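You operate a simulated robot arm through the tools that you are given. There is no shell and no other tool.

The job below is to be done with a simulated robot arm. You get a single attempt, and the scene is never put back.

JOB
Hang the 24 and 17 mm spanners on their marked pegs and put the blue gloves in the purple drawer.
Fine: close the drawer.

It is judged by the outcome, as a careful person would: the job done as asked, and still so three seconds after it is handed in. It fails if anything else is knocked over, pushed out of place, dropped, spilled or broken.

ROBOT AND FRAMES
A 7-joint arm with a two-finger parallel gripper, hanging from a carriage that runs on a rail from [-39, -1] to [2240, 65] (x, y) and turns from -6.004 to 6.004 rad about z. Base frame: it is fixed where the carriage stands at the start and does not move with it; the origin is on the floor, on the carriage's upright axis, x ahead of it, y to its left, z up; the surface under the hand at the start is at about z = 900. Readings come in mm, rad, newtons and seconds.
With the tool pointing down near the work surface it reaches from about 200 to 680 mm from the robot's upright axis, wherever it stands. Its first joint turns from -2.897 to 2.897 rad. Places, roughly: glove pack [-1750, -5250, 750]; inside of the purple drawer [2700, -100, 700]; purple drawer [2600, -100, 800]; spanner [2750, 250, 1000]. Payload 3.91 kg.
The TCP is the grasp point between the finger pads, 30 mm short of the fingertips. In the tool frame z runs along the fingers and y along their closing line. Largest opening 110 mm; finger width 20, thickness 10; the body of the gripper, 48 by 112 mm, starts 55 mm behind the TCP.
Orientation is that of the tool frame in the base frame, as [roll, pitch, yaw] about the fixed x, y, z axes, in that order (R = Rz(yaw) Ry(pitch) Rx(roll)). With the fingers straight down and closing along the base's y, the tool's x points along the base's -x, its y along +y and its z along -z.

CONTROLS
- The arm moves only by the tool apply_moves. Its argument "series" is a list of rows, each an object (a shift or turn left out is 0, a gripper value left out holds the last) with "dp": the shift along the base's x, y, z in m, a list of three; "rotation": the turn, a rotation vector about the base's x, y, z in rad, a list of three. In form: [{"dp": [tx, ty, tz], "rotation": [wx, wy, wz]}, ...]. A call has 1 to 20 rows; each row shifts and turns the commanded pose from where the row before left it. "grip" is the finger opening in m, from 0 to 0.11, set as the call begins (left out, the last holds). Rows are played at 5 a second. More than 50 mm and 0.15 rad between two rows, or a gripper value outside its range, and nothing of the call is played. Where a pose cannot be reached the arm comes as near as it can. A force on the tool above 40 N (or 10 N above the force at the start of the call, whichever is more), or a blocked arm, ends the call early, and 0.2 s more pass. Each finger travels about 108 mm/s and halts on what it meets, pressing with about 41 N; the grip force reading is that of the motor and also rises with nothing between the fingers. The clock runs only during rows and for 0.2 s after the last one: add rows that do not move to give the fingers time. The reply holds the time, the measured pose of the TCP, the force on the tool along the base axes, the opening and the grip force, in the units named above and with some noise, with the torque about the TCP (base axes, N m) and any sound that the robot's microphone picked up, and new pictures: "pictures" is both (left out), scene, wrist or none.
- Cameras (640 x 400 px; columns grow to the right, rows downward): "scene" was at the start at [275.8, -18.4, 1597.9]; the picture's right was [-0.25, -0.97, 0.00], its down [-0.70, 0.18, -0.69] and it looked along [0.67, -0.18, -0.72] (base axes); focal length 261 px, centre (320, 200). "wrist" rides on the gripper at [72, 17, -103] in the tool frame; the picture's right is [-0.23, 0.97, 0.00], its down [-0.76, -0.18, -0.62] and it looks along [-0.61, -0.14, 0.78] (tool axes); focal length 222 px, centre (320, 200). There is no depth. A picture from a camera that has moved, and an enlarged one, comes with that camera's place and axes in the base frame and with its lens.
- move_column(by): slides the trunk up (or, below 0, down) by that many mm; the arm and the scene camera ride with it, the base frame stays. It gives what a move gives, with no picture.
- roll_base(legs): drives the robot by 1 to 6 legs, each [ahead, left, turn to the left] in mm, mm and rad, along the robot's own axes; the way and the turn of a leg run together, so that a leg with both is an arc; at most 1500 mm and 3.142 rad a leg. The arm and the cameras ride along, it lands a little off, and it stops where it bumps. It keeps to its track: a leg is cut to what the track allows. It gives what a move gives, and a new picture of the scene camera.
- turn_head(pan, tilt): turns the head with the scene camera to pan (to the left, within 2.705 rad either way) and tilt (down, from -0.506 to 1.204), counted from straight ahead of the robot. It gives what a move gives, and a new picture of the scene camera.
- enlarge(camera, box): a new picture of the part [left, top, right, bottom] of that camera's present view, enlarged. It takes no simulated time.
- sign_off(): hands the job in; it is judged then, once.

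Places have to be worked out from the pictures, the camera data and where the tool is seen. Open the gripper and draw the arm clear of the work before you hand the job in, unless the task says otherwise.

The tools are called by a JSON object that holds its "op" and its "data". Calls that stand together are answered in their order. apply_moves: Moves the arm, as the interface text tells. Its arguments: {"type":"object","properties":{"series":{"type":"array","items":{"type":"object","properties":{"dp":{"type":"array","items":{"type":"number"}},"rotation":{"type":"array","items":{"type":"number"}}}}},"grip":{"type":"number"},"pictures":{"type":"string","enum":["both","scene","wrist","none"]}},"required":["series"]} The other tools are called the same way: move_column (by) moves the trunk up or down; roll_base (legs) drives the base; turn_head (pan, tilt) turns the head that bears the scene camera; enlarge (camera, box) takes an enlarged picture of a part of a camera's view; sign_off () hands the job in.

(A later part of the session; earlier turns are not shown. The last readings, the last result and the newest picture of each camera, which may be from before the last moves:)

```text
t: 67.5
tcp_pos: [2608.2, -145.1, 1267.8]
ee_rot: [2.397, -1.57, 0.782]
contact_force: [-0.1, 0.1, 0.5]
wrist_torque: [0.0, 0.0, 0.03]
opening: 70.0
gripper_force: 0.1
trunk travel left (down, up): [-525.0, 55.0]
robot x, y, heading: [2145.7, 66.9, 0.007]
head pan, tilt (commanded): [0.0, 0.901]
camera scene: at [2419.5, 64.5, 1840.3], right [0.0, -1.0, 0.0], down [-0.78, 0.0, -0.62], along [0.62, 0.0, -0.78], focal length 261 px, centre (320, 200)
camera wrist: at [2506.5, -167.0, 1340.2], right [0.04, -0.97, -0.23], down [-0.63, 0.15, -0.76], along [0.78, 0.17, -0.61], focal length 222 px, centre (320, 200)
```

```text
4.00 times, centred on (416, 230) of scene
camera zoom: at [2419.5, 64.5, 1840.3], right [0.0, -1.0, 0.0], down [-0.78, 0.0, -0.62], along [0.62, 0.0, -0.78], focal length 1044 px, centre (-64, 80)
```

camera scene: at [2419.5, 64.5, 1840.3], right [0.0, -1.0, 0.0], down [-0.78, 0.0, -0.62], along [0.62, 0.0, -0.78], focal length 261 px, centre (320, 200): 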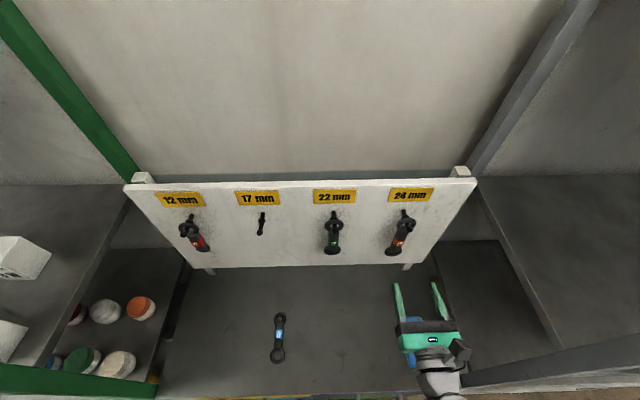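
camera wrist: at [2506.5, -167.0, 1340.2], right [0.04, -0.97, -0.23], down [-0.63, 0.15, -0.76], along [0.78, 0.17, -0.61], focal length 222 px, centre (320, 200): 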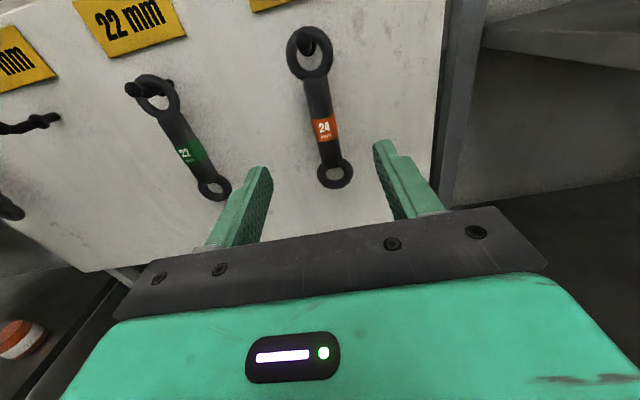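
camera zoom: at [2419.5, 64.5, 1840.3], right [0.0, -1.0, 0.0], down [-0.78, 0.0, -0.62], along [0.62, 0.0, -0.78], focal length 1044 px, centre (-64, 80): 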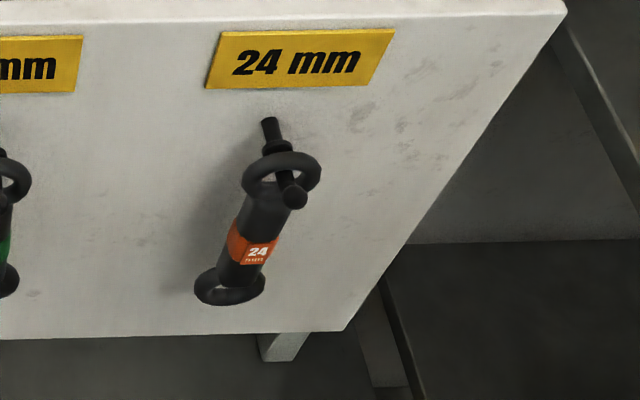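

The 24 mm spanner hangs properly on its peg. Now back to the tool-down pick orientation for the 17 mm spanner (big ring ≈[2547, 195], small ring ≈[2654, 197]).

{"op": "apply_moves", "data": {"series": [{"dp": [-0.015, 0.036, 0.005], "rotation": [0, 0, -0.038]}, {"dp": [-0.015, 0.036, 0.005]}, {"dp": [-0.01, 0.036, 0.005]}, {"dp": [-0.01, 0.036, 0.005]}, {"dp": [-0.01, 0, 0], "rotation": [0, 0.15, 0]}, {"dp": [-0.01, 0, 0], "rotation": [0, 0.15, 0]}, {"rotation": [0, 0.15, 0]}, {"rotation": [0, 0.15, 0]}, {"rotation": [0, 0.15, 0]}, {"rotation": [0, 0.15, 0]}, {"rotation": [0, 0.15, 0]}, {"rotation": [0, 0.15, 0]}, {"rotation": [0, 0.15, 0]}, {"rotation": [0, 0.15, 0]}, {"rotation": [0, 0.07, 0]}], "pictures": "none"}}

{"op": "apply_moves", "data": {"series": [{"rotation": [0, 0, 0.15]}, {"rotation": [0, 0, 0.15]}, {"rotation": [0, 0, 0.15]}, {"rotation": [0, 0, 0.15]}, {"rotation": [0, 0, 0.15]}, {"rotation": [0, 0, 0.15]}, {"rotation": [0, 0, 0.15]}, {"rotation": [0, 0, 0.15]}, {"rotation": [0, 0, 0.15]}, {"rotation": [0, 0, 0.15]}, {"rotation": [0, 0, 0.15]}, {"rotation": [0, 0, 0.15]}, {"rotation": [0, 0, 0.15]}, {"rotation": [0, 0, 0.15]}, {"rotation": [0, 0, 0.15]}, {"rotation": [0, 0, 0.15]}, {"rotation": [0, 0, 0.15]}, {"rotation": [0, 0, 0.15]}, {"rotation": [0, 0, 0.15]}, {"rotation": [0, 0, 0.15]}], "grip": 0.11, "pictures": "scene"}}

```text
t: 70.7
tcp_pos: [2540.2, -0.3, 1286.0]
ee_rot: [3.14, 0.001, 0.001]
contact_force: [0.4, -0.2, 0.1]
wrist_torque: [0.02, 0.02, 0.02]
opening: 69.8
gripper_force: 0.0
trunk travel left (down, up): [-525.0, 55.0]
robot x, y, heading: [2142.6, 60.3, 0.001]
head pan, tilt (commanded): [0.0, 0.901]
```

```text
t: 74.9
tcp_pos: [2541.4, -0.5, 1284.8]
ee_rot: [-3.141, 0.003, 3.002]
contact_force: [-0.9, -0.6, 0.7]
wrist_torque: [0.0, -0.03, -0.03]
opening: 110.0
gripper_force: 0.0
trunk travel left (down, up): [-525.0, 55.0]
robot x, y, heading: [2146.4, 62.5, 0.001]
head pan, tilt (commanded): [0.0, 0.901]
camera scene: at [2419.4, 64.5, 1840.2], right [0.0, -1.0, 0.0], down [-0.78, 0.0, -0.62], along [0.62, 0.0, -0.78], focal length 261 px, centre (320, 200)
```

scene: 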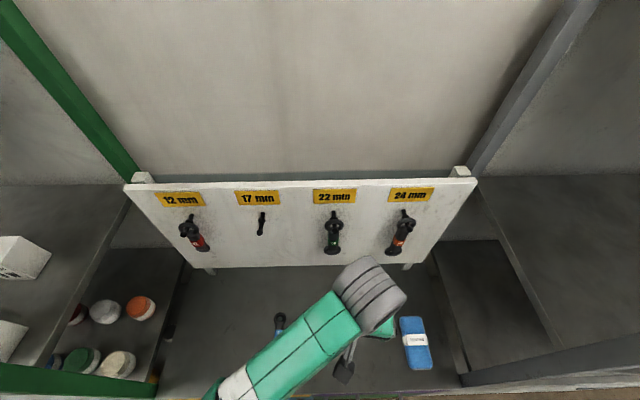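

Now move over the 17 mm spanner and lower the trunk.

{"op": "apply_moves", "data": {"series": [{"dp": [0.01, 0.04, 0], "rotation": [0, 0, 0.077]}, {"dp": [0.01, 0.04, 0], "rotation": [0, 0, 0.077]}, {"dp": [0.01, 0.04, 0]}, {"dp": [0.011, 0.04, 0]}, {"dp": [0.011, 0.036, 0]}], "pictures": "none"}}

{"op": "move_column", "data": {"by": -200}}

{"op": "apply_moves", "data": {"series": [{"dp": [0, 0, -0.03]}, {"dp": [0, 0, -0.03]}], "pictures": "both"}}

```text
t: 76.1
tcp_pos: [2591.2, 196.1, 1283.6]
ee_rot: [3.141, 0.001, -3.129]
contact_force: [-0.3, -0.6, 0.5]
wrist_torque: [-0.01, 0.0, 0.02]
opening: 109.8
gripper_force: 0.1
trunk travel left (down, up): [-525.0, 55.0]
robot x, y, heading: [2148.6, 62.6, -0.001]
head pan, tilt (commanded): [0.0, 0.901]
```

```text
t: 78.3
tcp_pos: [2592.8, 195.9, 1084.6]
ee_rot: [3.141, 0.003, -3.13]
contact_force: [-0.3, 0.2, 0.4]
wrist_torque: [0.01, -0.04, -0.06]
opening: 109.8
gripper_force: 0.0
trunk travel left (down, up): [-325.0, 255.0]
robot x, y, heading: [2147.3, 60.0, -0.003]
head pan, tilt (commanded): [0.0, 0.901]
```

```text
t: 78.9
tcp_pos: [2592.9, 195.8, 1026.6]
ee_rot: [-3.142, 0.001, -3.129]
contact_force: [0.3, -0.2, -0.5]
wrist_torque: [-0.02, 0.04, 0.01]
opening: 110.0
gripper_force: 0.0
trunk travel left (down, up): [-325.0, 255.0]
robot x, y, heading: [2148.1, 64.3, -0.001]
head pan, tilt (commanded): [0.0, 0.901]
camera scene: at [2419.4, 64.6, 1640.3], right [0.0, -1.0, 0.0], down [-0.78, 0.0, -0.62], along [0.62, 0.0, -0.78], focal length 261 px, centre (320, 200)
camera wrist: at [2520.4, 210.9, 1129.3], right [0.22, 0.98, 0.0], down [0.76, -0.17, 0.62], along [0.61, -0.13, -0.78], focal length 222 px, centre (320, 200)
```

scene: 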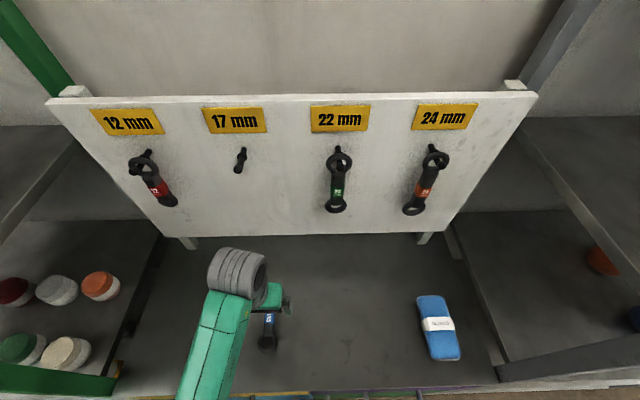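
wrist: 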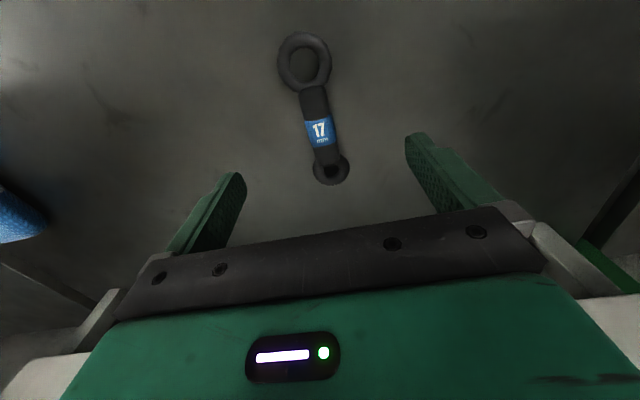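

The shank is at y≈192.8, 3 mm right of the tool. I'll correct and descend to about z=940, then to 932.5.

{"op": "apply_moves", "data": {"series": [{"dp": [0, -0.003, -0.03]}, {"dp": [0, 0, -0.03]}, {"dp": [0, 0, -0.026]}], "pictures": "wrist"}}

```text
t: 79.7
tcp_pos: [2592.7, 191.2, 938.7]
ee_rot: [-3.141, 0.002, -3.129]
contact_force: [-0.7, 0.4, -0.8]
wrist_torque: [-0.02, 0.02, 0.01]
opening: 110.1
gripper_force: 0.1
trunk travel left (down, up): [-325.0, 255.0]
robot x, y, heading: [2147.7, 60.3, -0.0]
head pan, tilt (commanded): [0.0, 0.901]
camera wrist: at [2519.9, 206.9, 1041.1], right [0.22, 0.98, 0.0], down [0.76, -0.17, 0.62], along [0.61, -0.13, -0.78], focal length 222 px, centre (320, 200)
```

wrist: 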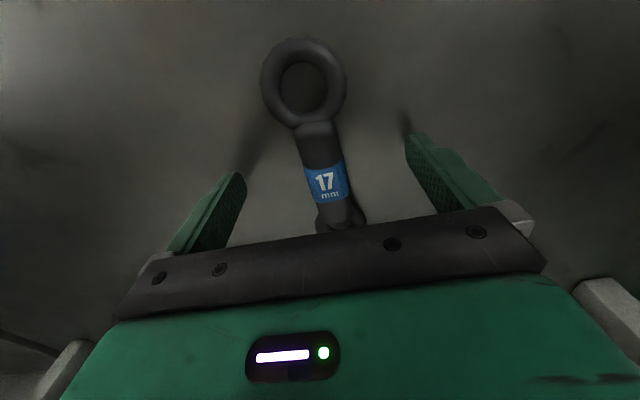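

The shank is centred. Descending the last 6 mm and closing.

{"op": "apply_moves", "data": {"series": [{"dp": [0, 0, -0.003]}, {"dp": [0, 0, -0.003]}, {"dp": [0, 0, 0]}], "pictures": "none"}}

{"op": "apply_moves", "data": {"series": [{"dp": [0, 0, 0]}, {"dp": [0, 0, 0]}, {"dp": [0, 0, 0]}, {"dp": [0, 0, 0]}, {"dp": [0, 0, 0]}], "grip": 0.0, "pictures": "wrist"}}

```text
t: 80.5
tcp_pos: [2592.3, 193.2, 931.2]
ee_rot: [-3.141, 0.001, -3.13]
contact_force: [0.8, 1.0, -0.6]
wrist_torque: [-0.03, 0.02, -0.01]
opening: 110.0
gripper_force: 0.0
trunk travel left (down, up): [-325.0, 255.0]
robot x, y, heading: [2143.7, 59.7, 0.001]
head pan, tilt (commanded): [0.0, 0.901]
```

```text
t: 81.7
tcp_pos: [2592.2, 191.4, 932.5]
ee_rot: [-3.141, 0.0, -3.131]
contact_force: [0.2, 0.4, 1.4]
wrist_torque: [0.02, -0.05, 0.06]
opening: 24.9
gripper_force: 40.5
trunk travel left (down, up): [-325.0, 255.0]
robot x, y, heading: [2144.4, 60.7, 0.004]
head pan, tilt (commanded): [0.0, 0.901]
camera wrist: at [2519.6, 207.5, 1035.7], right [0.22, 0.98, 0.0], down [0.76, -0.17, 0.62], along [0.61, -0.13, -0.78], focal length 222 px, centre (320, 200)
```

wrist: 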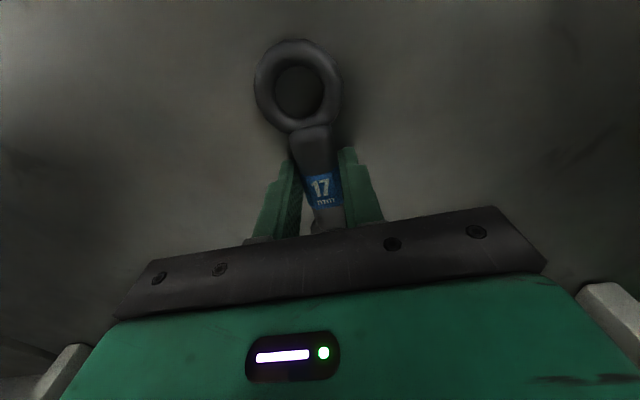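

Gripped (24.9 mm). Lift, raise the trunk, and move back to the centre for the half turn.

{"op": "apply_moves", "data": {"series": [{"dp": [0, 0, 0.01]}, {"dp": [0, 0, 0.035]}, {"dp": [0, 0, 0.04]}, {"dp": [0, 0, 0.04]}, {"dp": [0, 0, 0.03]}], "pictures": "wrist"}}

{"op": "move_column", "data": {"by": 200}}

{"op": "apply_moves", "data": {"series": [{"dp": [-0.01, -0.04, 0]}, {"dp": [-0.01, -0.04, 0]}, {"dp": [-0.01, -0.04, 0]}, {"dp": [-0.011, -0.04, 0]}, {"dp": [-0.011, -0.032, 0]}, {"rotation": [0, 0, -0.077]}, {"rotation": [0, 0, -0.077]}, {"rotation": [0, 0, -0.15]}, {"rotation": [0, 0, -0.15]}, {"rotation": [0, 0, -0.15]}, {"rotation": [0, 0, -0.15]}, {"rotation": [0, 0, -0.15]}, {"rotation": [0, 0, -0.15]}, {"rotation": [0, 0, -0.15]}, {"rotation": [0, 0, -0.15]}, {"rotation": [0, 0, -0.15]}, {"rotation": [0, 0, -0.15]}], "pictures": "none"}}

```text
t: 82.9
tcp_pos: [2593.8, 191.7, 1086.2]
ee_rot: [-3.141, -0.001, -3.127]
contact_force: [-0.8, -0.1, -2.2]
wrist_torque: [0.05, 0.05, 0.04]
opening: 25.2
gripper_force: 41.1
trunk travel left (down, up): [-325.0, 255.0]
robot x, y, heading: [2144.9, 60.1, -0.005]
head pan, tilt (commanded): [0.0, 0.901]
camera wrist: at [2520.1, 206.1, 1189.8], right [0.21, 0.98, 0.0], down [0.76, -0.17, 0.62], along [0.61, -0.13, -0.78], focal length 222 px, centre (320, 200)
```

wrist: 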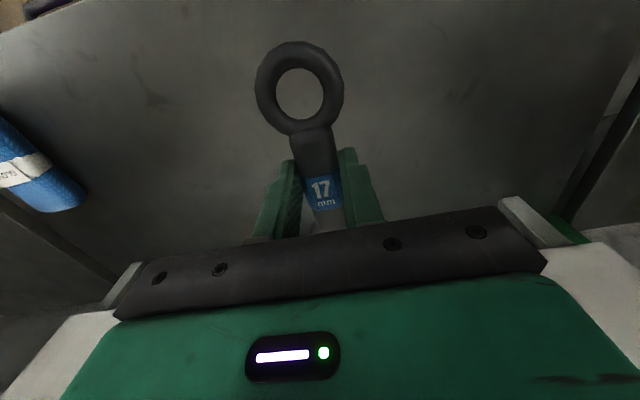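

```text
t: 85.1
tcp_pos: [2593.2, 191.7, 1287.4]
ee_rot: [-3.141, 0.0, -3.13]
contact_force: [0.1, -0.3, -2.5]
wrist_torque: [0.01, 0.06, 0.02]
opening: 25.3
gripper_force: 41.2
trunk travel left (down, up): [-525.0, 55.0]
robot x, y, heading: [2145.4, 61.1, -0.001]
head pan, tilt (commanded): [0.0, 0.901]
```

```text
t: 88.7
tcp_pos: [2541.9, -0.4, 1286.2]
ee_rot: [3.141, 0.003, 1.495]
contact_force: [-0.1, 0.2, -2.3]
wrist_torque: [0.04, 0.0, -0.04]
opening: 25.3
gripper_force: 40.6
trunk travel left (down, up): [-525.0, 55.0]
robot x, y, heading: [2149.2, 62.3, 0.0]
head pan, tilt (commanded): [0.0, 0.901]
```

Continue the yaw to 0 and then pitch up to horizontal.

{"op": "apply_moves", "data": {"series": [{"rotation": [0, 0, -0.15]}, {"rotation": [0, 0, -0.15]}, {"rotation": [0, 0, -0.15]}, {"rotation": [0, 0, -0.15]}, {"rotation": [0, 0, -0.15]}, {"rotation": [0, 0, -0.15]}, {"rotation": [0, 0, -0.15]}, {"rotation": [0, 0, -0.15]}, {"rotation": [0, 0, -0.15]}, {"rotation": [0, 0, -0.146]}], "pictures": "none"}}

{"op": "apply_moves", "data": {"series": [{"dp": [0.01, 0, 0], "rotation": [0, -0.15, 0]}, {"dp": [0.01, 0, 0], "rotation": [0, -0.15, 0]}, {"dp": [0.01, 0, 0], "rotation": [0, -0.15, 0]}, {"dp": [0.01, 0, 0], "rotation": [0, -0.15, 0]}, {"dp": [0.01, 0, 0], "rotation": [0, -0.15, 0]}, {"dp": [0.01, 0, 0], "rotation": [0, -0.15, 0]}, {"rotation": [0, -0.15, 0]}, {"rotation": [0, -0.15, 0]}, {"rotation": [0, -0.15, 0]}, {"rotation": [0, -0.15, 0]}, {"rotation": [0, -0.07, 0]}], "pictures": "both"}}

```text
t: 90.9
tcp_pos: [2541.9, 0.2, 1286.7]
ee_rot: [3.14, 0.002, 0.003]
contact_force: [-0.7, -0.9, -2.0]
wrist_torque: [0.0, 0.0, 0.03]
opening: 25.5
gripper_force: 41.8
trunk travel left (down, up): [-525.0, 55.0]
robot x, y, heading: [2146.2, 61.5, -0.001]
head pan, tilt (commanded): [0.0, 0.901]
```

```text
t: 93.3
tcp_pos: [2599.7, -0.9, 1286.7]
ee_rot: [1.726, -1.564, 1.415]
contact_force: [0.5, -0.6, -2.2]
wrist_torque: [-0.03, 0.03, -0.01]
opening: 25.2
gripper_force: 40.9
trunk travel left (down, up): [-525.0, 55.0]
robot x, y, heading: [2147.2, 61.3, -0.001]
head pan, tilt (commanded): [0.0, 0.901]
camera scene: at [2419.4, 64.6, 1840.2], right [0.0, -1.0, 0.0], down [-0.78, 0.0, -0.62], along [0.62, 0.0, -0.78], focal length 261 px, centre (320, 200)
camera wrist: at [2497.4, -17.9, 1359.6], right [0.0, -0.98, -0.22], down [-0.62, 0.17, -0.76], along [0.78, 0.14, -0.61], focal length 222 px, centre (320, 200)
```

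scene: 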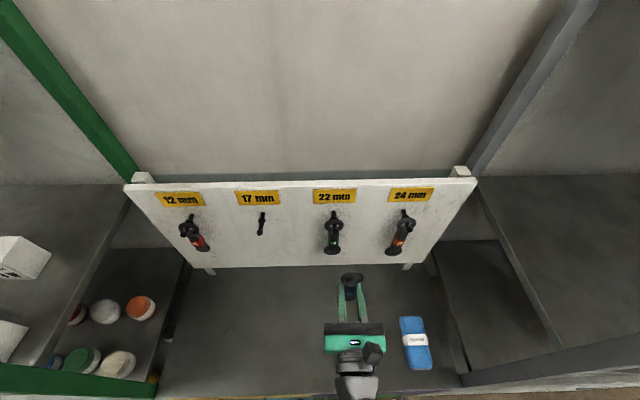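
wrist: 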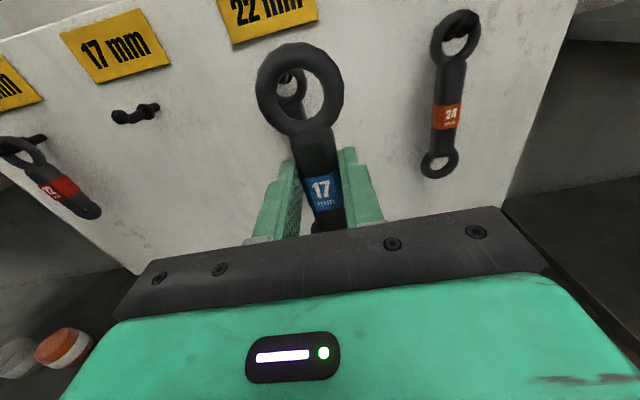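

Ring offset is about [46.7, 0.2] mm in the tool frame. I'll shift left to the 17 peg (ball ≈[2727, 199, 1333]) staying back, then look.

{"op": "apply_moves", "data": {"series": [{"dp": [0, 0.04, 0]}, {"dp": [0, 0.04, -0.001]}, {"dp": [0, 0.04, -0.001]}, {"dp": [0, 0.04, -0.001]}, {"dp": [0, 0.036, -0.001]}, {"dp": [0.02, 0, 0], "rotation": [0, 0, 0.038]}, {"dp": [0.02, 0, 0]}], "pictures": "both"}}

{"op": "enlarge", "data": {"camera": "wrist", "box": [232, 20, 360, 150]}}

```text
t: 94.9
tcp_pos: [2638.9, 192.4, 1282.4]
ee_rot: [2.055, -1.565, 1.122]
contact_force: [-0.5, -0.5, -1.9]
wrist_torque: [-0.01, 0.06, -0.02]
opening: 25.3
gripper_force: 41.4
trunk travel left (down, up): [-525.0, 55.0]
robot x, y, heading: [2149.0, 62.2, 0.001]
head pan, tilt (commanded): [0.0, 0.901]
camera scene: at [2419.3, 64.6, 1840.2], right [0.0, -1.0, 0.0], down [-0.78, 0.0, -0.62], along [0.62, 0.0, -0.78], focal length 261 px, centre (320, 200)
camera wrist: at [2537.2, 172.2, 1356.5], right [0.04, -0.97, -0.22], down [-0.63, 0.15, -0.76], along [0.77, 0.17, -0.61], focal length 222 px, centre (320, 200)
```

scene: 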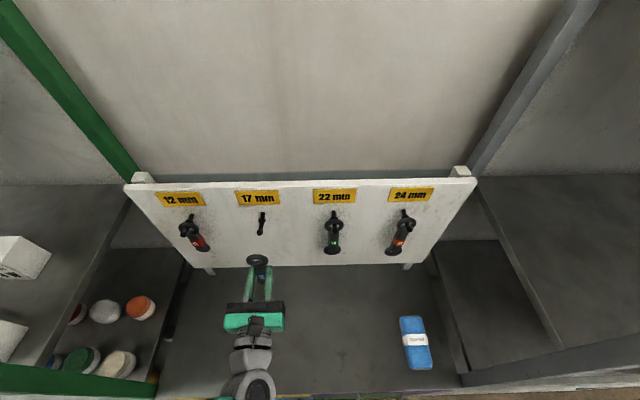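
wrist: 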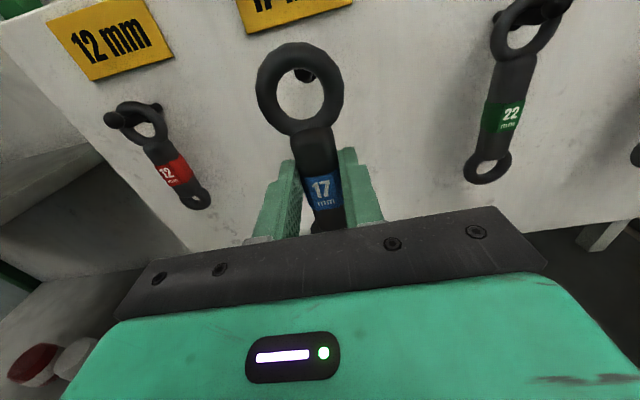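

```text
3.08 times, centred on (296, 85) of wrist
camera zoom: at [2537.2, 172.2, 1356.5], right [0.04, -0.97, -0.22], down [-0.63, 0.15, -0.76], along [0.77, 0.17, -0.61], focal length 684 px, centre (394, 554)
```

zoom: 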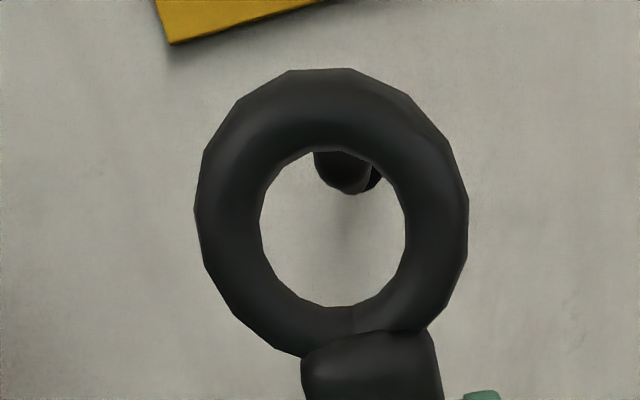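

Aligned to about 1 mm already. Advance 40 mm along the tool axis with +1 mm y and −1 mm z, then check.

{"op": "apply_moves", "data": {"series": [{"dp": [0.01, 0.0014, -0.001]}, {"dp": [0.01, 0.0004, 0]}, {"dp": [0.01, 0.0004, 0]}, {"dp": [0.01, 0.0004, 0]}], "pictures": "both"}}

{"op": "enlarge", "data": {"camera": "wrist", "box": [232, 20, 360, 150]}}

{"op": "enlarge", "data": {"camera": "scene", "box": [224, 190, 304, 280]}}

```text
t: 95.9
tcp_pos: [2679.2, 196.5, 1281.7]
ee_rot: [2.101, -1.565, 1.075]
contact_force: [0.3, 0.8, -1.8]
wrist_torque: [-0.01, 0.02, 0.0]
opening: 25.0
gripper_force: 40.9
trunk travel left (down, up): [-525.0, 55.0]
robot x, y, heading: [2149.1, 56.5, 0.004]
head pan, tilt (commanded): [0.0, 0.901]
camera scene: at [2419.4, 64.5, 1840.2], right [0.0, -1.0, 0.0], down [-0.78, 0.0, -0.62], along [0.62, 0.0, -0.78], focal length 261 px, centre (320, 200)
camera wrist: at [2577.4, 175.7, 1354.5], right [0.04, -0.97, -0.22], down [-0.63, 0.15, -0.76], along [0.77, 0.17, -0.61], focal length 222 px, centre (320, 200)
```

scene: 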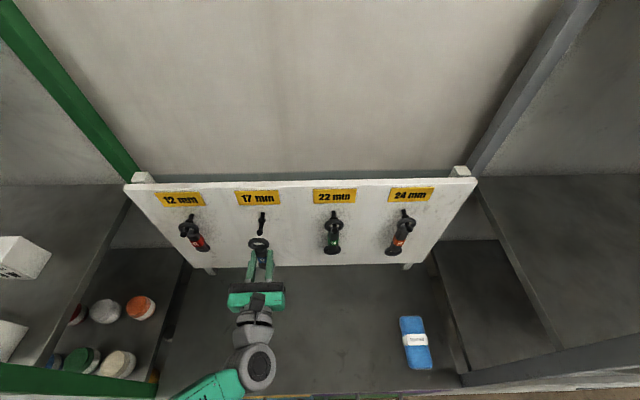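
wrist: 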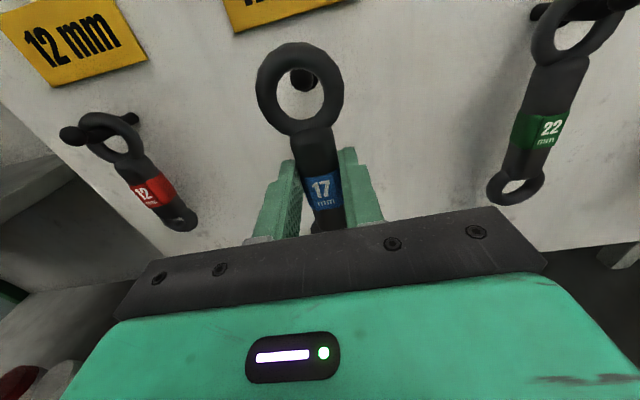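

```text
3.08 times, centred on (296, 85) of wrist
camera zoom: at [2577.4, 175.7, 1354.5], right [0.04, -0.97, -0.22], down [-0.63, 0.15, -0.76], along [0.77, 0.17, -0.61], focal length 684 px, centre (394, 554)
```

zoom: 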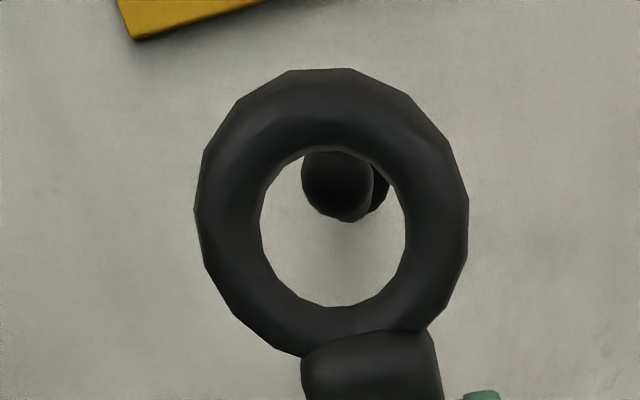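

```text
4.44 times, centred on (264, 235) of scene
camera zoom: at [2419.4, 64.5, 1840.2], right [0.0, -1.0, 0.0], down [-0.78, 0.0, -0.62], along [0.62, 0.0, -0.78], focal length 1160 px, centre (569, 44)
```

zoom: 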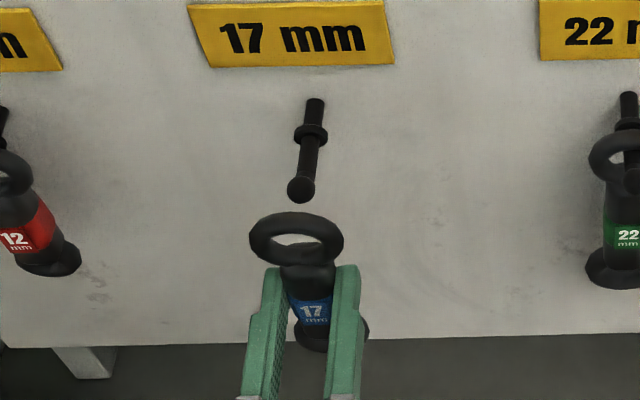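

Ball sits ~3 mm above the ring centre, lateral within 0.5 mm. Raise 1 mm and advance 26 mm.

{"op": "apply_moves", "data": {"series": [{"dp": [0.007, 0, 0.001]}, {"dp": [0.007, 0.0002, 0]}, {"dp": [0.006, 0.0002, 0]}, {"dp": [0.006, 0.0002, 0]}], "pictures": "both"}}

{"op": "enlarge", "data": {"camera": "wrist", "box": [232, 20, 360, 150]}}

{"op": "enlarge", "data": {"camera": "scene", "box": [224, 190, 304, 280]}}

```text
t: 96.9
tcp_pos: [2706.0, 198.7, 1281.5]
ee_rot: [2.069, -1.566, 1.109]
contact_force: [0.0, 0.7, -1.8]
wrist_torque: [-0.01, 0.02, -0.03]
opening: 25.5
gripper_force: 40.8
trunk travel left (down, up): [-525.0, 55.0]
robot x, y, heading: [2143.1, 64.7, 0.002]
head pan, tilt (commanded): [0.0, 0.901]
camera scene: at [2419.4, 64.5, 1840.2], right [0.0, -1.0, 0.0], down [-0.78, 0.0, -0.62], along [0.62, 0.0, -0.78], focal length 261 px, centre (320, 200)
camera wrist: at [2604.1, 177.1, 1354.8], right [0.04, -0.97, -0.22], down [-0.63, 0.15, -0.76], along [0.77, 0.17, -0.61], focal length 222 px, centre (320, 200)
```

scene: 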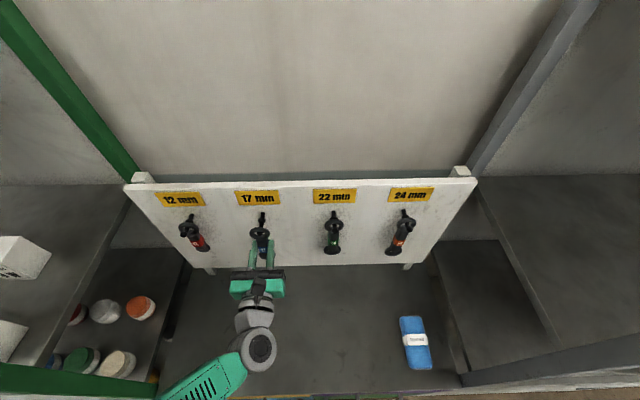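
wrist: 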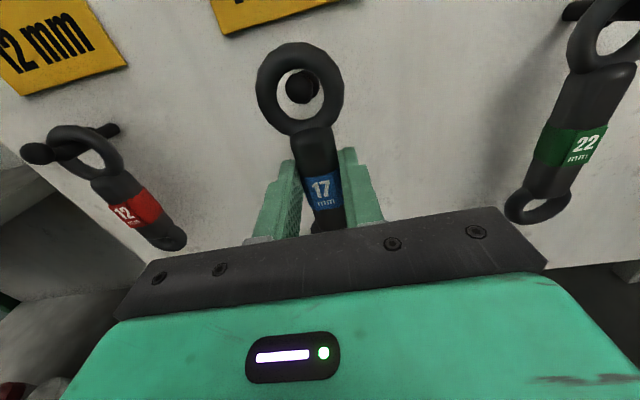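

```text
3.08 times, centred on (296, 85) of wrist
camera zoom: at [2604.1, 177.1, 1354.8], right [0.04, -0.97, -0.22], down [-0.63, 0.15, -0.76], along [0.77, 0.17, -0.61], focal length 684 px, centre (394, 554)
```

zoom: 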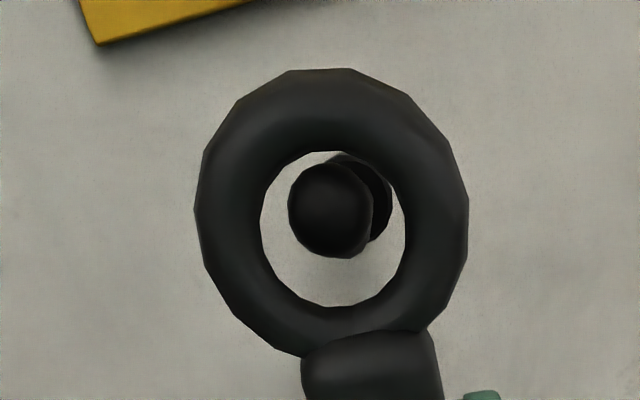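

```text
4.44 times, centred on (264, 235) of scene
camera zoom: at [2419.4, 64.5, 1840.2], right [0.0, -1.0, 0.0], down [-0.78, 0.0, -0.62], along [0.62, 0.0, -0.78], focal length 1160 px, centre (569, 44)
```

zoom: 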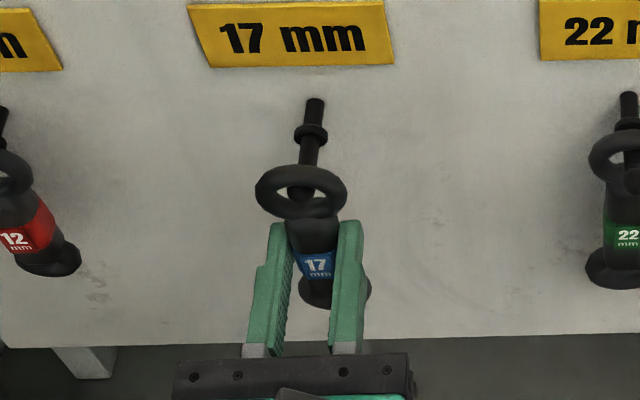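

The ball is inside the hole. Continue 20 mm onto the rod, lowering slightly.

{"op": "apply_moves", "data": {"series": [{"dp": [0.005, 0.0002, 0]}, {"dp": [0.005, 0.0002, 0]}, {"dp": [0.005, 0.0002, -0.001]}, {"dp": [0.005, 0.0002, -0.001]}], "pictures": "both"}}

{"op": "enlarge", "data": {"camera": "wrist", "box": [232, 20, 360, 150]}}

{"op": "enlarge", "data": {"camera": "scene", "box": [224, 190, 304, 280]}}

```text
t: 97.9
tcp_pos: [2726.8, 199.2, 1281.0]
ee_rot: [2.097, -1.567, 1.082]
contact_force: [0.3, -0.2, -1.1]
wrist_torque: [0.0, 0.02, -0.01]
opening: 25.3
gripper_force: 40.8
trunk travel left (down, up): [-525.0, 55.0]
robot x, y, heading: [2146.9, 61.7, -0.001]
head pan, tilt (commanded): [0.0, 0.901]
camera scene: at [2419.4, 64.5, 1840.2], right [0.0, -1.0, 0.0], down [-0.78, 0.0, -0.62], along [0.62, 0.0, -0.78], focal length 261 px, centre (320, 200)
camera wrist: at [2624.6, 177.3, 1353.3], right [0.04, -0.97, -0.22], down [-0.63, 0.15, -0.76], along [0.77, 0.17, -0.61], focal length 222 px, centre (320, 200)
```

scene: 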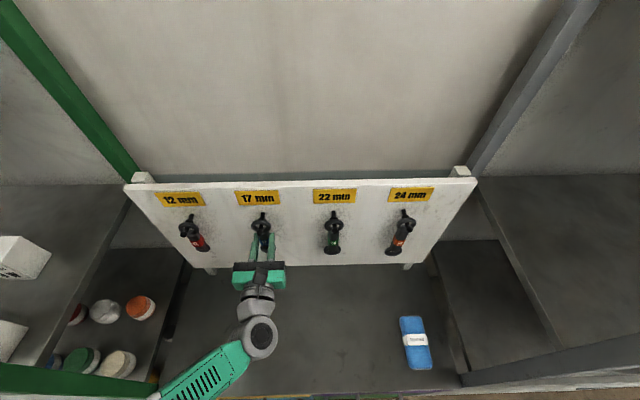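
wrist: 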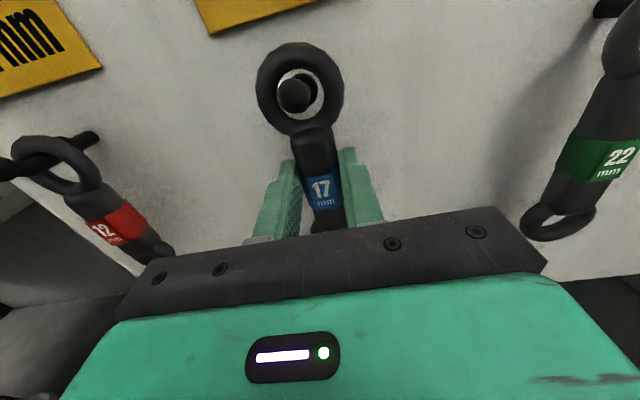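

```text
3.08 times, centred on (296, 85) of wrist
camera zoom: at [2624.6, 177.3, 1353.3], right [0.04, -0.97, -0.22], down [-0.63, 0.15, -0.76], along [0.77, 0.17, -0.61], focal length 684 px, centre (394, 554)
```

zoom: 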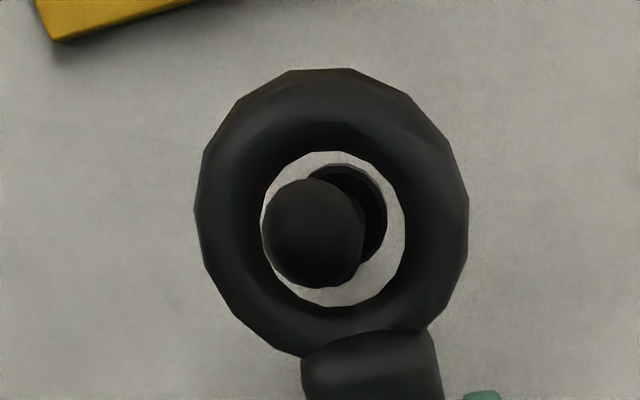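

```text
4.44 times, centred on (264, 235) of scene
camera zoom: at [2419.4, 64.5, 1840.2], right [0.0, -1.0, 0.0], down [-0.78, 0.0, -0.62], along [0.62, 0.0, -0.78], focal length 1160 px, centre (569, 44)
```

zoom: 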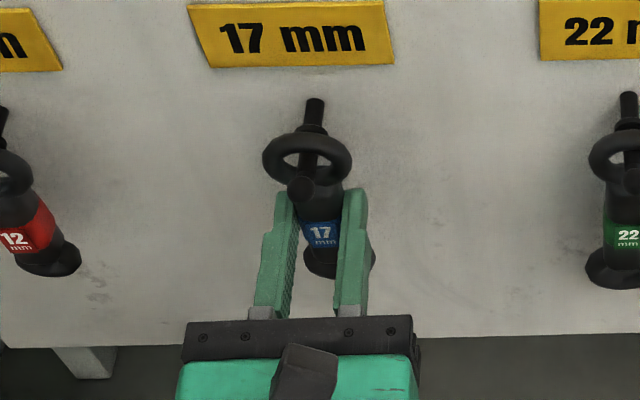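

The ring is past the ball, right before the collar. Lowering until the ring rests on the rod.

{"op": "apply_moves", "data": {"series": [{"dp": [0, 0, -0.002]}, {"dp": [0, 0, -0.002]}, {"dp": [0, 0, -0.002]}, {"dp": [0, 0, -0.002]}, {"dp": [0, 0, -0.001]}], "pictures": "wrist"}}

{"op": "enlarge", "data": {"camera": "wrist", "box": [232, 20, 360, 150]}}

```text
t: 99.1
tcp_pos: [2728.3, 198.2, 1272.3]
ee_rot: [1.812, -1.568, 1.368]
contact_force: [-2.3, -0.1, 2.5]
wrist_torque: [0.0, -0.13, 0.02]
opening: 25.2
gripper_force: 40.8
trunk travel left (down, up): [-525.0, 55.0]
robot x, y, heading: [2144.5, 62.2, 0.003]
head pan, tilt (commanded): [0.0, 0.901]
camera wrist: at [2624.6, 177.9, 1344.6], right [0.04, -0.97, -0.22], down [-0.63, 0.15, -0.76], along [0.78, 0.17, -0.61], focal length 222 px, centre (320, 200)
```

wrist: 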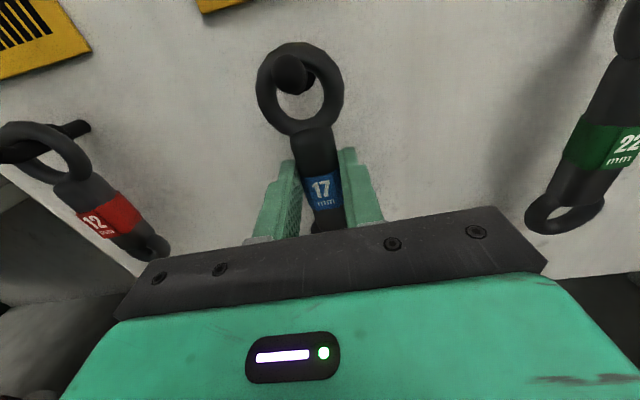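

```text
3.08 times, centred on (296, 85) of wrist
camera zoom: at [2624.6, 177.9, 1344.6], right [0.04, -0.97, -0.22], down [-0.63, 0.15, -0.76], along [0.78, 0.17, -0.61], focal length 684 px, centre (394, 554)
```

zoom: 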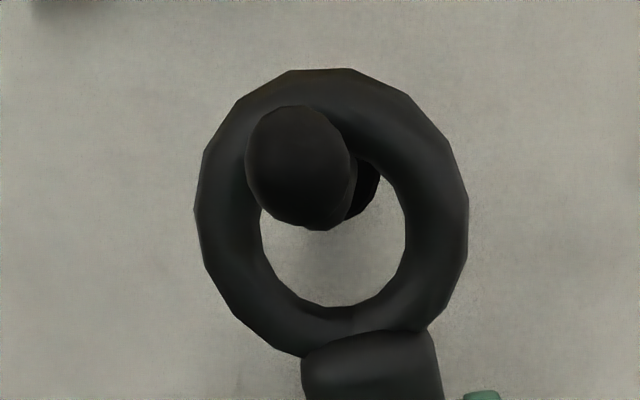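

Same light contact signature as before. Release and retreat.

{"op": "apply_moves", "data": {"series": [{"dp": [0, 0, 0]}, {"dp": [0, 0, 0]}, {"dp": [0, 0, 0]}], "grip": 0.07, "pictures": "wrist"}}

{"op": "apply_moves", "data": {"series": [{"dp": [-0.02, -0.0008, 0]}, {"dp": [-0.03, -0.0011, 0]}, {"dp": [-0.04, -0.0015, 0]}, {"dp": [-0.04, 0, 0]}], "pictures": "both"}}

{"op": "enlarge", "data": {"camera": "scene", "box": [180, 180, 440, 280]}}

```text
t: 99.9
tcp_pos: [2727.3, 198.4, 1271.0]
ee_rot: [1.995, -1.565, 1.183]
contact_force: [-0.1, -0.3, 0.2]
wrist_torque: [-0.01, -0.02, 0.0]
opening: 69.9
gripper_force: 0.2
trunk travel left (down, up): [-525.0, 55.0]
robot x, y, heading: [2149.1, 60.3, -0.0]
head pan, tilt (commanded): [0.0, 0.901]
camera wrist: at [2624.5, 177.7, 1344.2], right [0.04, -0.97, -0.22], down [-0.63, 0.15, -0.76], along [0.77, 0.17, -0.61], focal length 222 px, centre (320, 200)
```

wrist: 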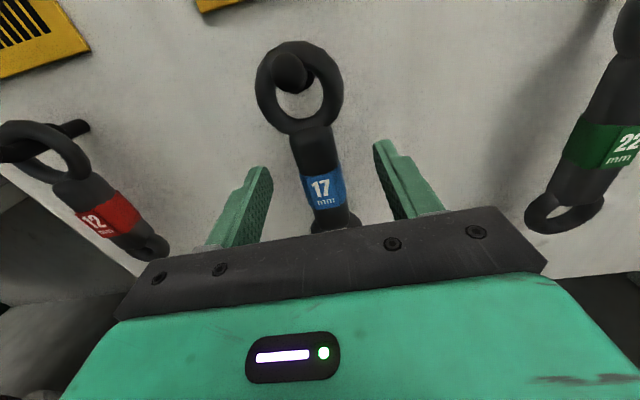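

```text
t: 100.9
tcp_pos: [2596.2, 196.4, 1272.2]
ee_rot: [1.936, -1.565, 1.246]
contact_force: [0.1, 0.1, -0.6]
wrist_torque: [-0.03, -0.03, 0.01]
opening: 70.1
gripper_force: 0.1
trunk travel left (down, up): [-525.0, 55.0]
robot x, y, heading: [2147.0, 59.0, 0.006]
head pan, tilt (commanded): [0.0, 0.901]
camera scene: at [2419.5, 64.5, 1840.3], right [0.0, -1.0, 0.0], down [-0.78, 0.0, -0.62], along [0.62, 0.0, -0.78], focal length 261 px, centre (320, 200)
camera wrist: at [2494.2, 175.1, 1344.2], right [0.04, -0.97, -0.22], down [-0.63, 0.15, -0.76], along [0.78, 0.17, -0.61], focal length 222 px, centre (320, 200)
```

scene: 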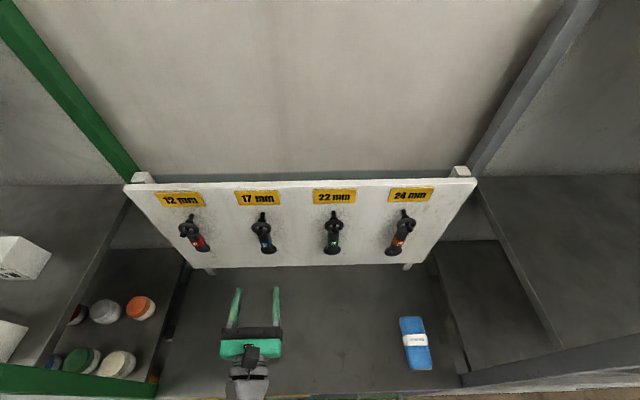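
wrist: 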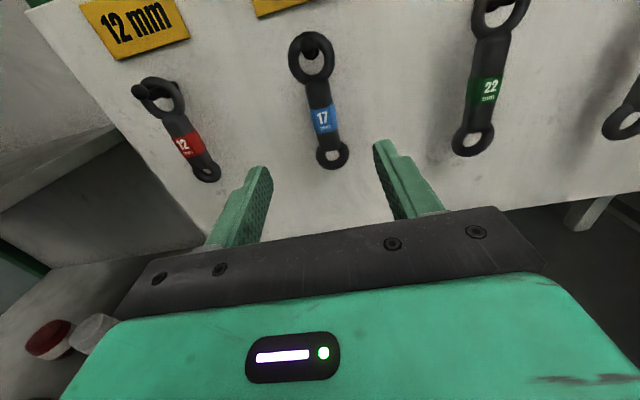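

```text
2.46 times, centred on (310, 230) of scene
camera zoom: at [2419.5, 64.5, 1840.3], right [0.0, -1.0, 0.0], down [-0.78, 0.0, -0.62], along [0.62, 0.0, -0.78], focal length 642 px, centre (345, 126)
```

zoom: 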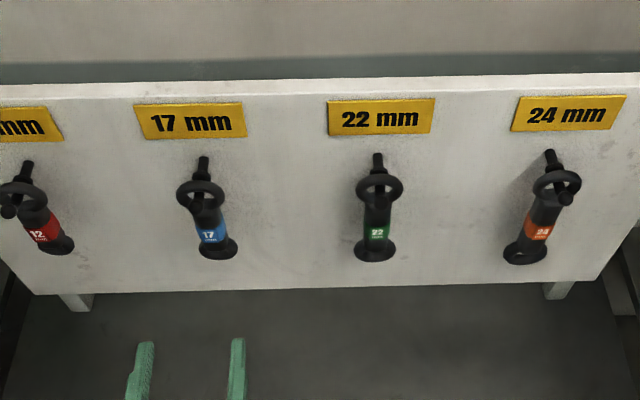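

All four spanners hang on their marked pegs. Now for the drawer: its handle is a horizontal bar, so I'll roll the tool 90° (fingers closing vertically) while moving back and to the right, then back the carriage off to look at the drawer front.

{"op": "apply_moves", "data": {"series": [{"dp": [-0.02, 0, 0]}, {"dp": [-0.02, -0.03, 0]}, {"dp": [-0.01, -0.04, 0], "rotation": [-0.1499, -0.0057, 0]}, {"dp": [-0.01, -0.04, 0], "rotation": [-0.1499, -0.0057, 0]}, {"dp": [0, -0.04, 0], "rotation": [-0.1499, -0.0057, 0]}, {"dp": [0, -0.04, 0], "rotation": [-0.1499, -0.0057, 0]}, {"dp": [0, -0.04, 0], "rotation": [-0.1499, -0.0057, 0]}, {"dp": [0, -0.04, 0], "rotation": [-0.1499, -0.0057, 0]}, {"dp": [0, -0.03, 0], "rotation": [-0.1499, -0.0057, 0]}, {"rotation": [-0.1499, -0.0057, 0]}, {"rotation": [-0.1499, -0.0057, 0]}, {"rotation": [-0.1499, -0.0057, 0]}, {"rotation": [-0.0708, -0.0027, 0]}], "pictures": "both"}}

```text
t: 103.7
tcp_pos: [2537.9, -104.8, 1272.5]
ee_rot: [1.572, 0.007, 1.606]
contact_force: [-0.5, -0.3, -0.3]
wrist_torque: [0.0, 0.0, 0.01]
opening: 70.0
gripper_force: 0.1
trunk travel left (down, up): [-525.0, 55.0]
robot x, y, heading: [2148.4, 62.0, 0.005]
head pan, tilt (commanded): [0.0, 0.901]
camera scene: at [2419.4, 64.5, 1840.2], right [0.0, -1.0, 0.0], down [-0.78, 0.0, -0.62], along [0.62, 0.0, -0.78], focal length 261 px, centre (320, 200)
camera wrist: at [2431.0, -36.7, 1287.9], right [0.01, -0.22, 0.98], down [-0.6, -0.79, -0.17], along [0.8, -0.58, -0.14], focal length 222 px, centre (320, 200)
```

scene: 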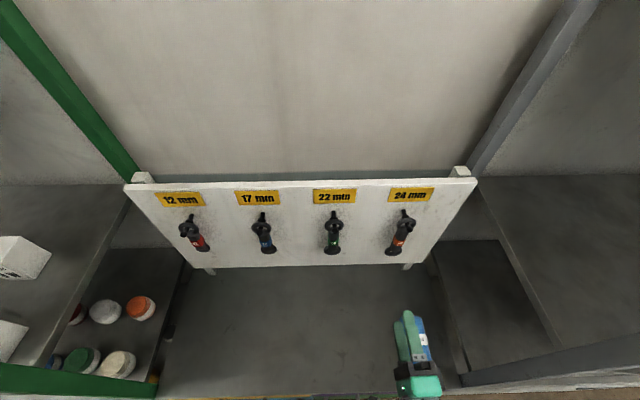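
wrist: 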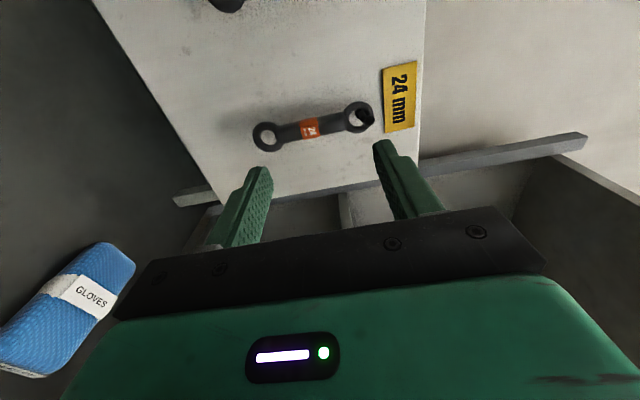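

The tool is now horizontal with vertical closing. I'll roll the carriage back about 400 mm and look at the drawer front.

{"op": "roll_base", "data": {"legs": [[-400, 0, 0]]}}

{"op": "move_column", "data": {"by": -250}}

{"op": "turn_head", "data": {"pan": -0.1, "tilt": 0.75}}

```text
t: 106.1
tcp_pos: [2143.1, -117.0, 1271.9]
ee_rot: [1.57, 0.004, 1.605]
contact_force: [-0.3, -0.2, -0.2]
wrist_torque: [-0.01, -0.02, -0.03]
opening: 70.2
gripper_force: 0.0
trunk travel left (down, up): [-525.0, 55.0]
robot x, y, heading: [1752.8, 50.2, 0.0]
head pan, tilt (commanded): [0.0, 0.901]
camera scene: at [2026.1, 52.7, 1840.2], right [0.0, -1.0, 0.0], down [-0.78, 0.0, -0.62], along [0.62, 0.0, -0.78], focal length 261 px, centre (320, 200)
```

scene: 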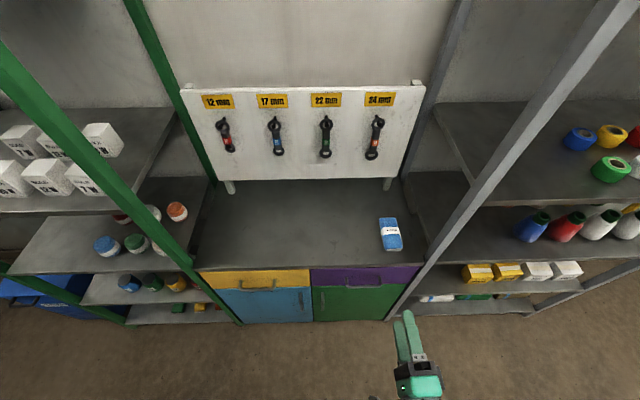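

```text
t: 108.7
tcp_pos: [2143.0, -116.2, 1022.2]
ee_rot: [1.571, 0.003, 1.607]
contact_force: [-0.1, 0.1, -0.3]
wrist_torque: [-0.03, 0.0, 0.04]
opening: 69.8
gripper_force: 0.1
trunk travel left (down, up): [-275.0, 305.0]
robot x, y, heading: [1754.0, 47.7, 0.001]
head pan, tilt (commanded): [0.0, 0.901]
```

```text
t: 109.4
tcp_pos: [2142.3, -117.0, 1021.3]
ee_rot: [1.571, 0.004, 1.604]
contact_force: [0.7, 0.1, -0.6]
wrist_torque: [0.04, 0.01, -0.04]
opening: 70.0
gripper_force: 0.0
trunk travel left (down, up): [-275.0, 305.0]
robot x, y, heading: [1751.8, 53.6, -0.001]
head pan, tilt (commanded): [-0.099, 0.75]
camera scene: at [2033.1, 44.5, 1602.1], right [-0.1, -1.0, 0.0], down [-0.68, 0.07, -0.73], along [0.73, -0.07, -0.68], focal length 261 px, centre (320, 200)
```

scene: 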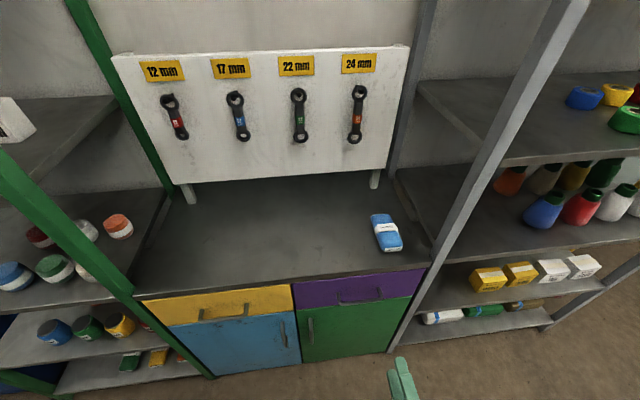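

I'll zoom in on the drawer front and handle from here.

{"op": "enlarge", "data": {"camera": "scene", "box": [280, 250, 440, 350]}}

{"op": "apply_moves", "data": {"series": [{"dp": [0, 0, 0]}], "pictures": "wrist"}}

```text
4.00 times, centred on (360, 300) of scene
camera zoom: at [2033.1, 44.5, 1602.1], right [-0.1, -1.0, 0.0], down [-0.68, 0.07, -0.73], along [0.73, -0.07, -0.68], focal length 1044 px, centre (160, -200)
```

zoom: 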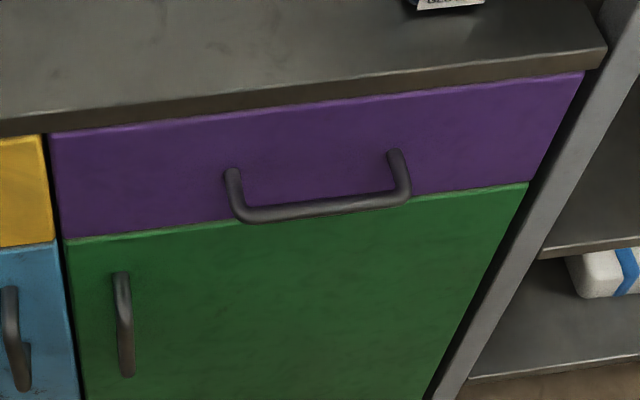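

```text
t: 109.8
tcp_pos: [2143.0, -116.2, 1021.7]
ee_rot: [1.57, 0.006, 1.607]
contact_force: [0.5, 0.0, -0.8]
wrist_torque: [0.04, 0.01, 0.0]
opening: 70.1
gripper_force: 0.0
trunk travel left (down, up): [-275.0, 305.0]
robot x, y, heading: [1754.3, 52.1, -0.002]
head pan, tilt (commanded): [-0.099, 0.75]
camera wrist: at [2037.6, -48.5, 1038.1], right [0.01, -0.22, 0.98], down [-0.6, -0.78, -0.17], along [0.8, -0.58, -0.14], focal length 222 px, centre (320, 200)
```

wrist: 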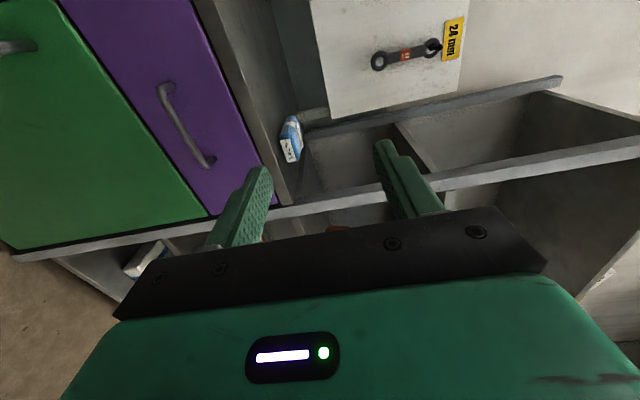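

The handle bar works out to about x≈2407, z≈794, y from −60 to −192 (standoff ≈37 mm). I'll zoom the wrist view to verify.

{"op": "enlarge", "data": {"camera": "wrist", "box": [130, 60, 258, 190]}}

```text
3.08 times, centred on (194, 125) of wrist
camera zoom: at [2037.6, -48.5, 1038.1], right [0.01, -0.22, 0.98], down [-0.6, -0.78, -0.17], along [0.8, -0.58, -0.14], focal length 684 px, centre (708, 431)
```

zoom: 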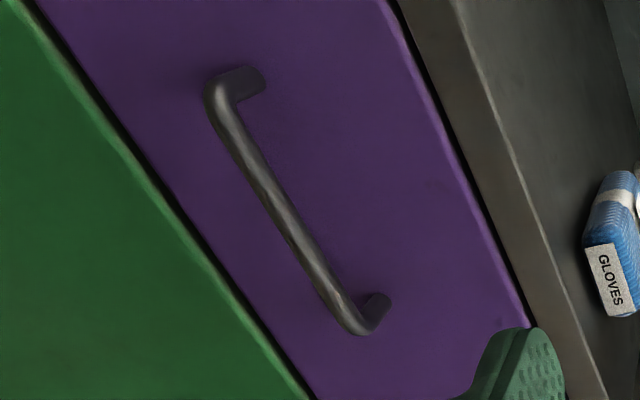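

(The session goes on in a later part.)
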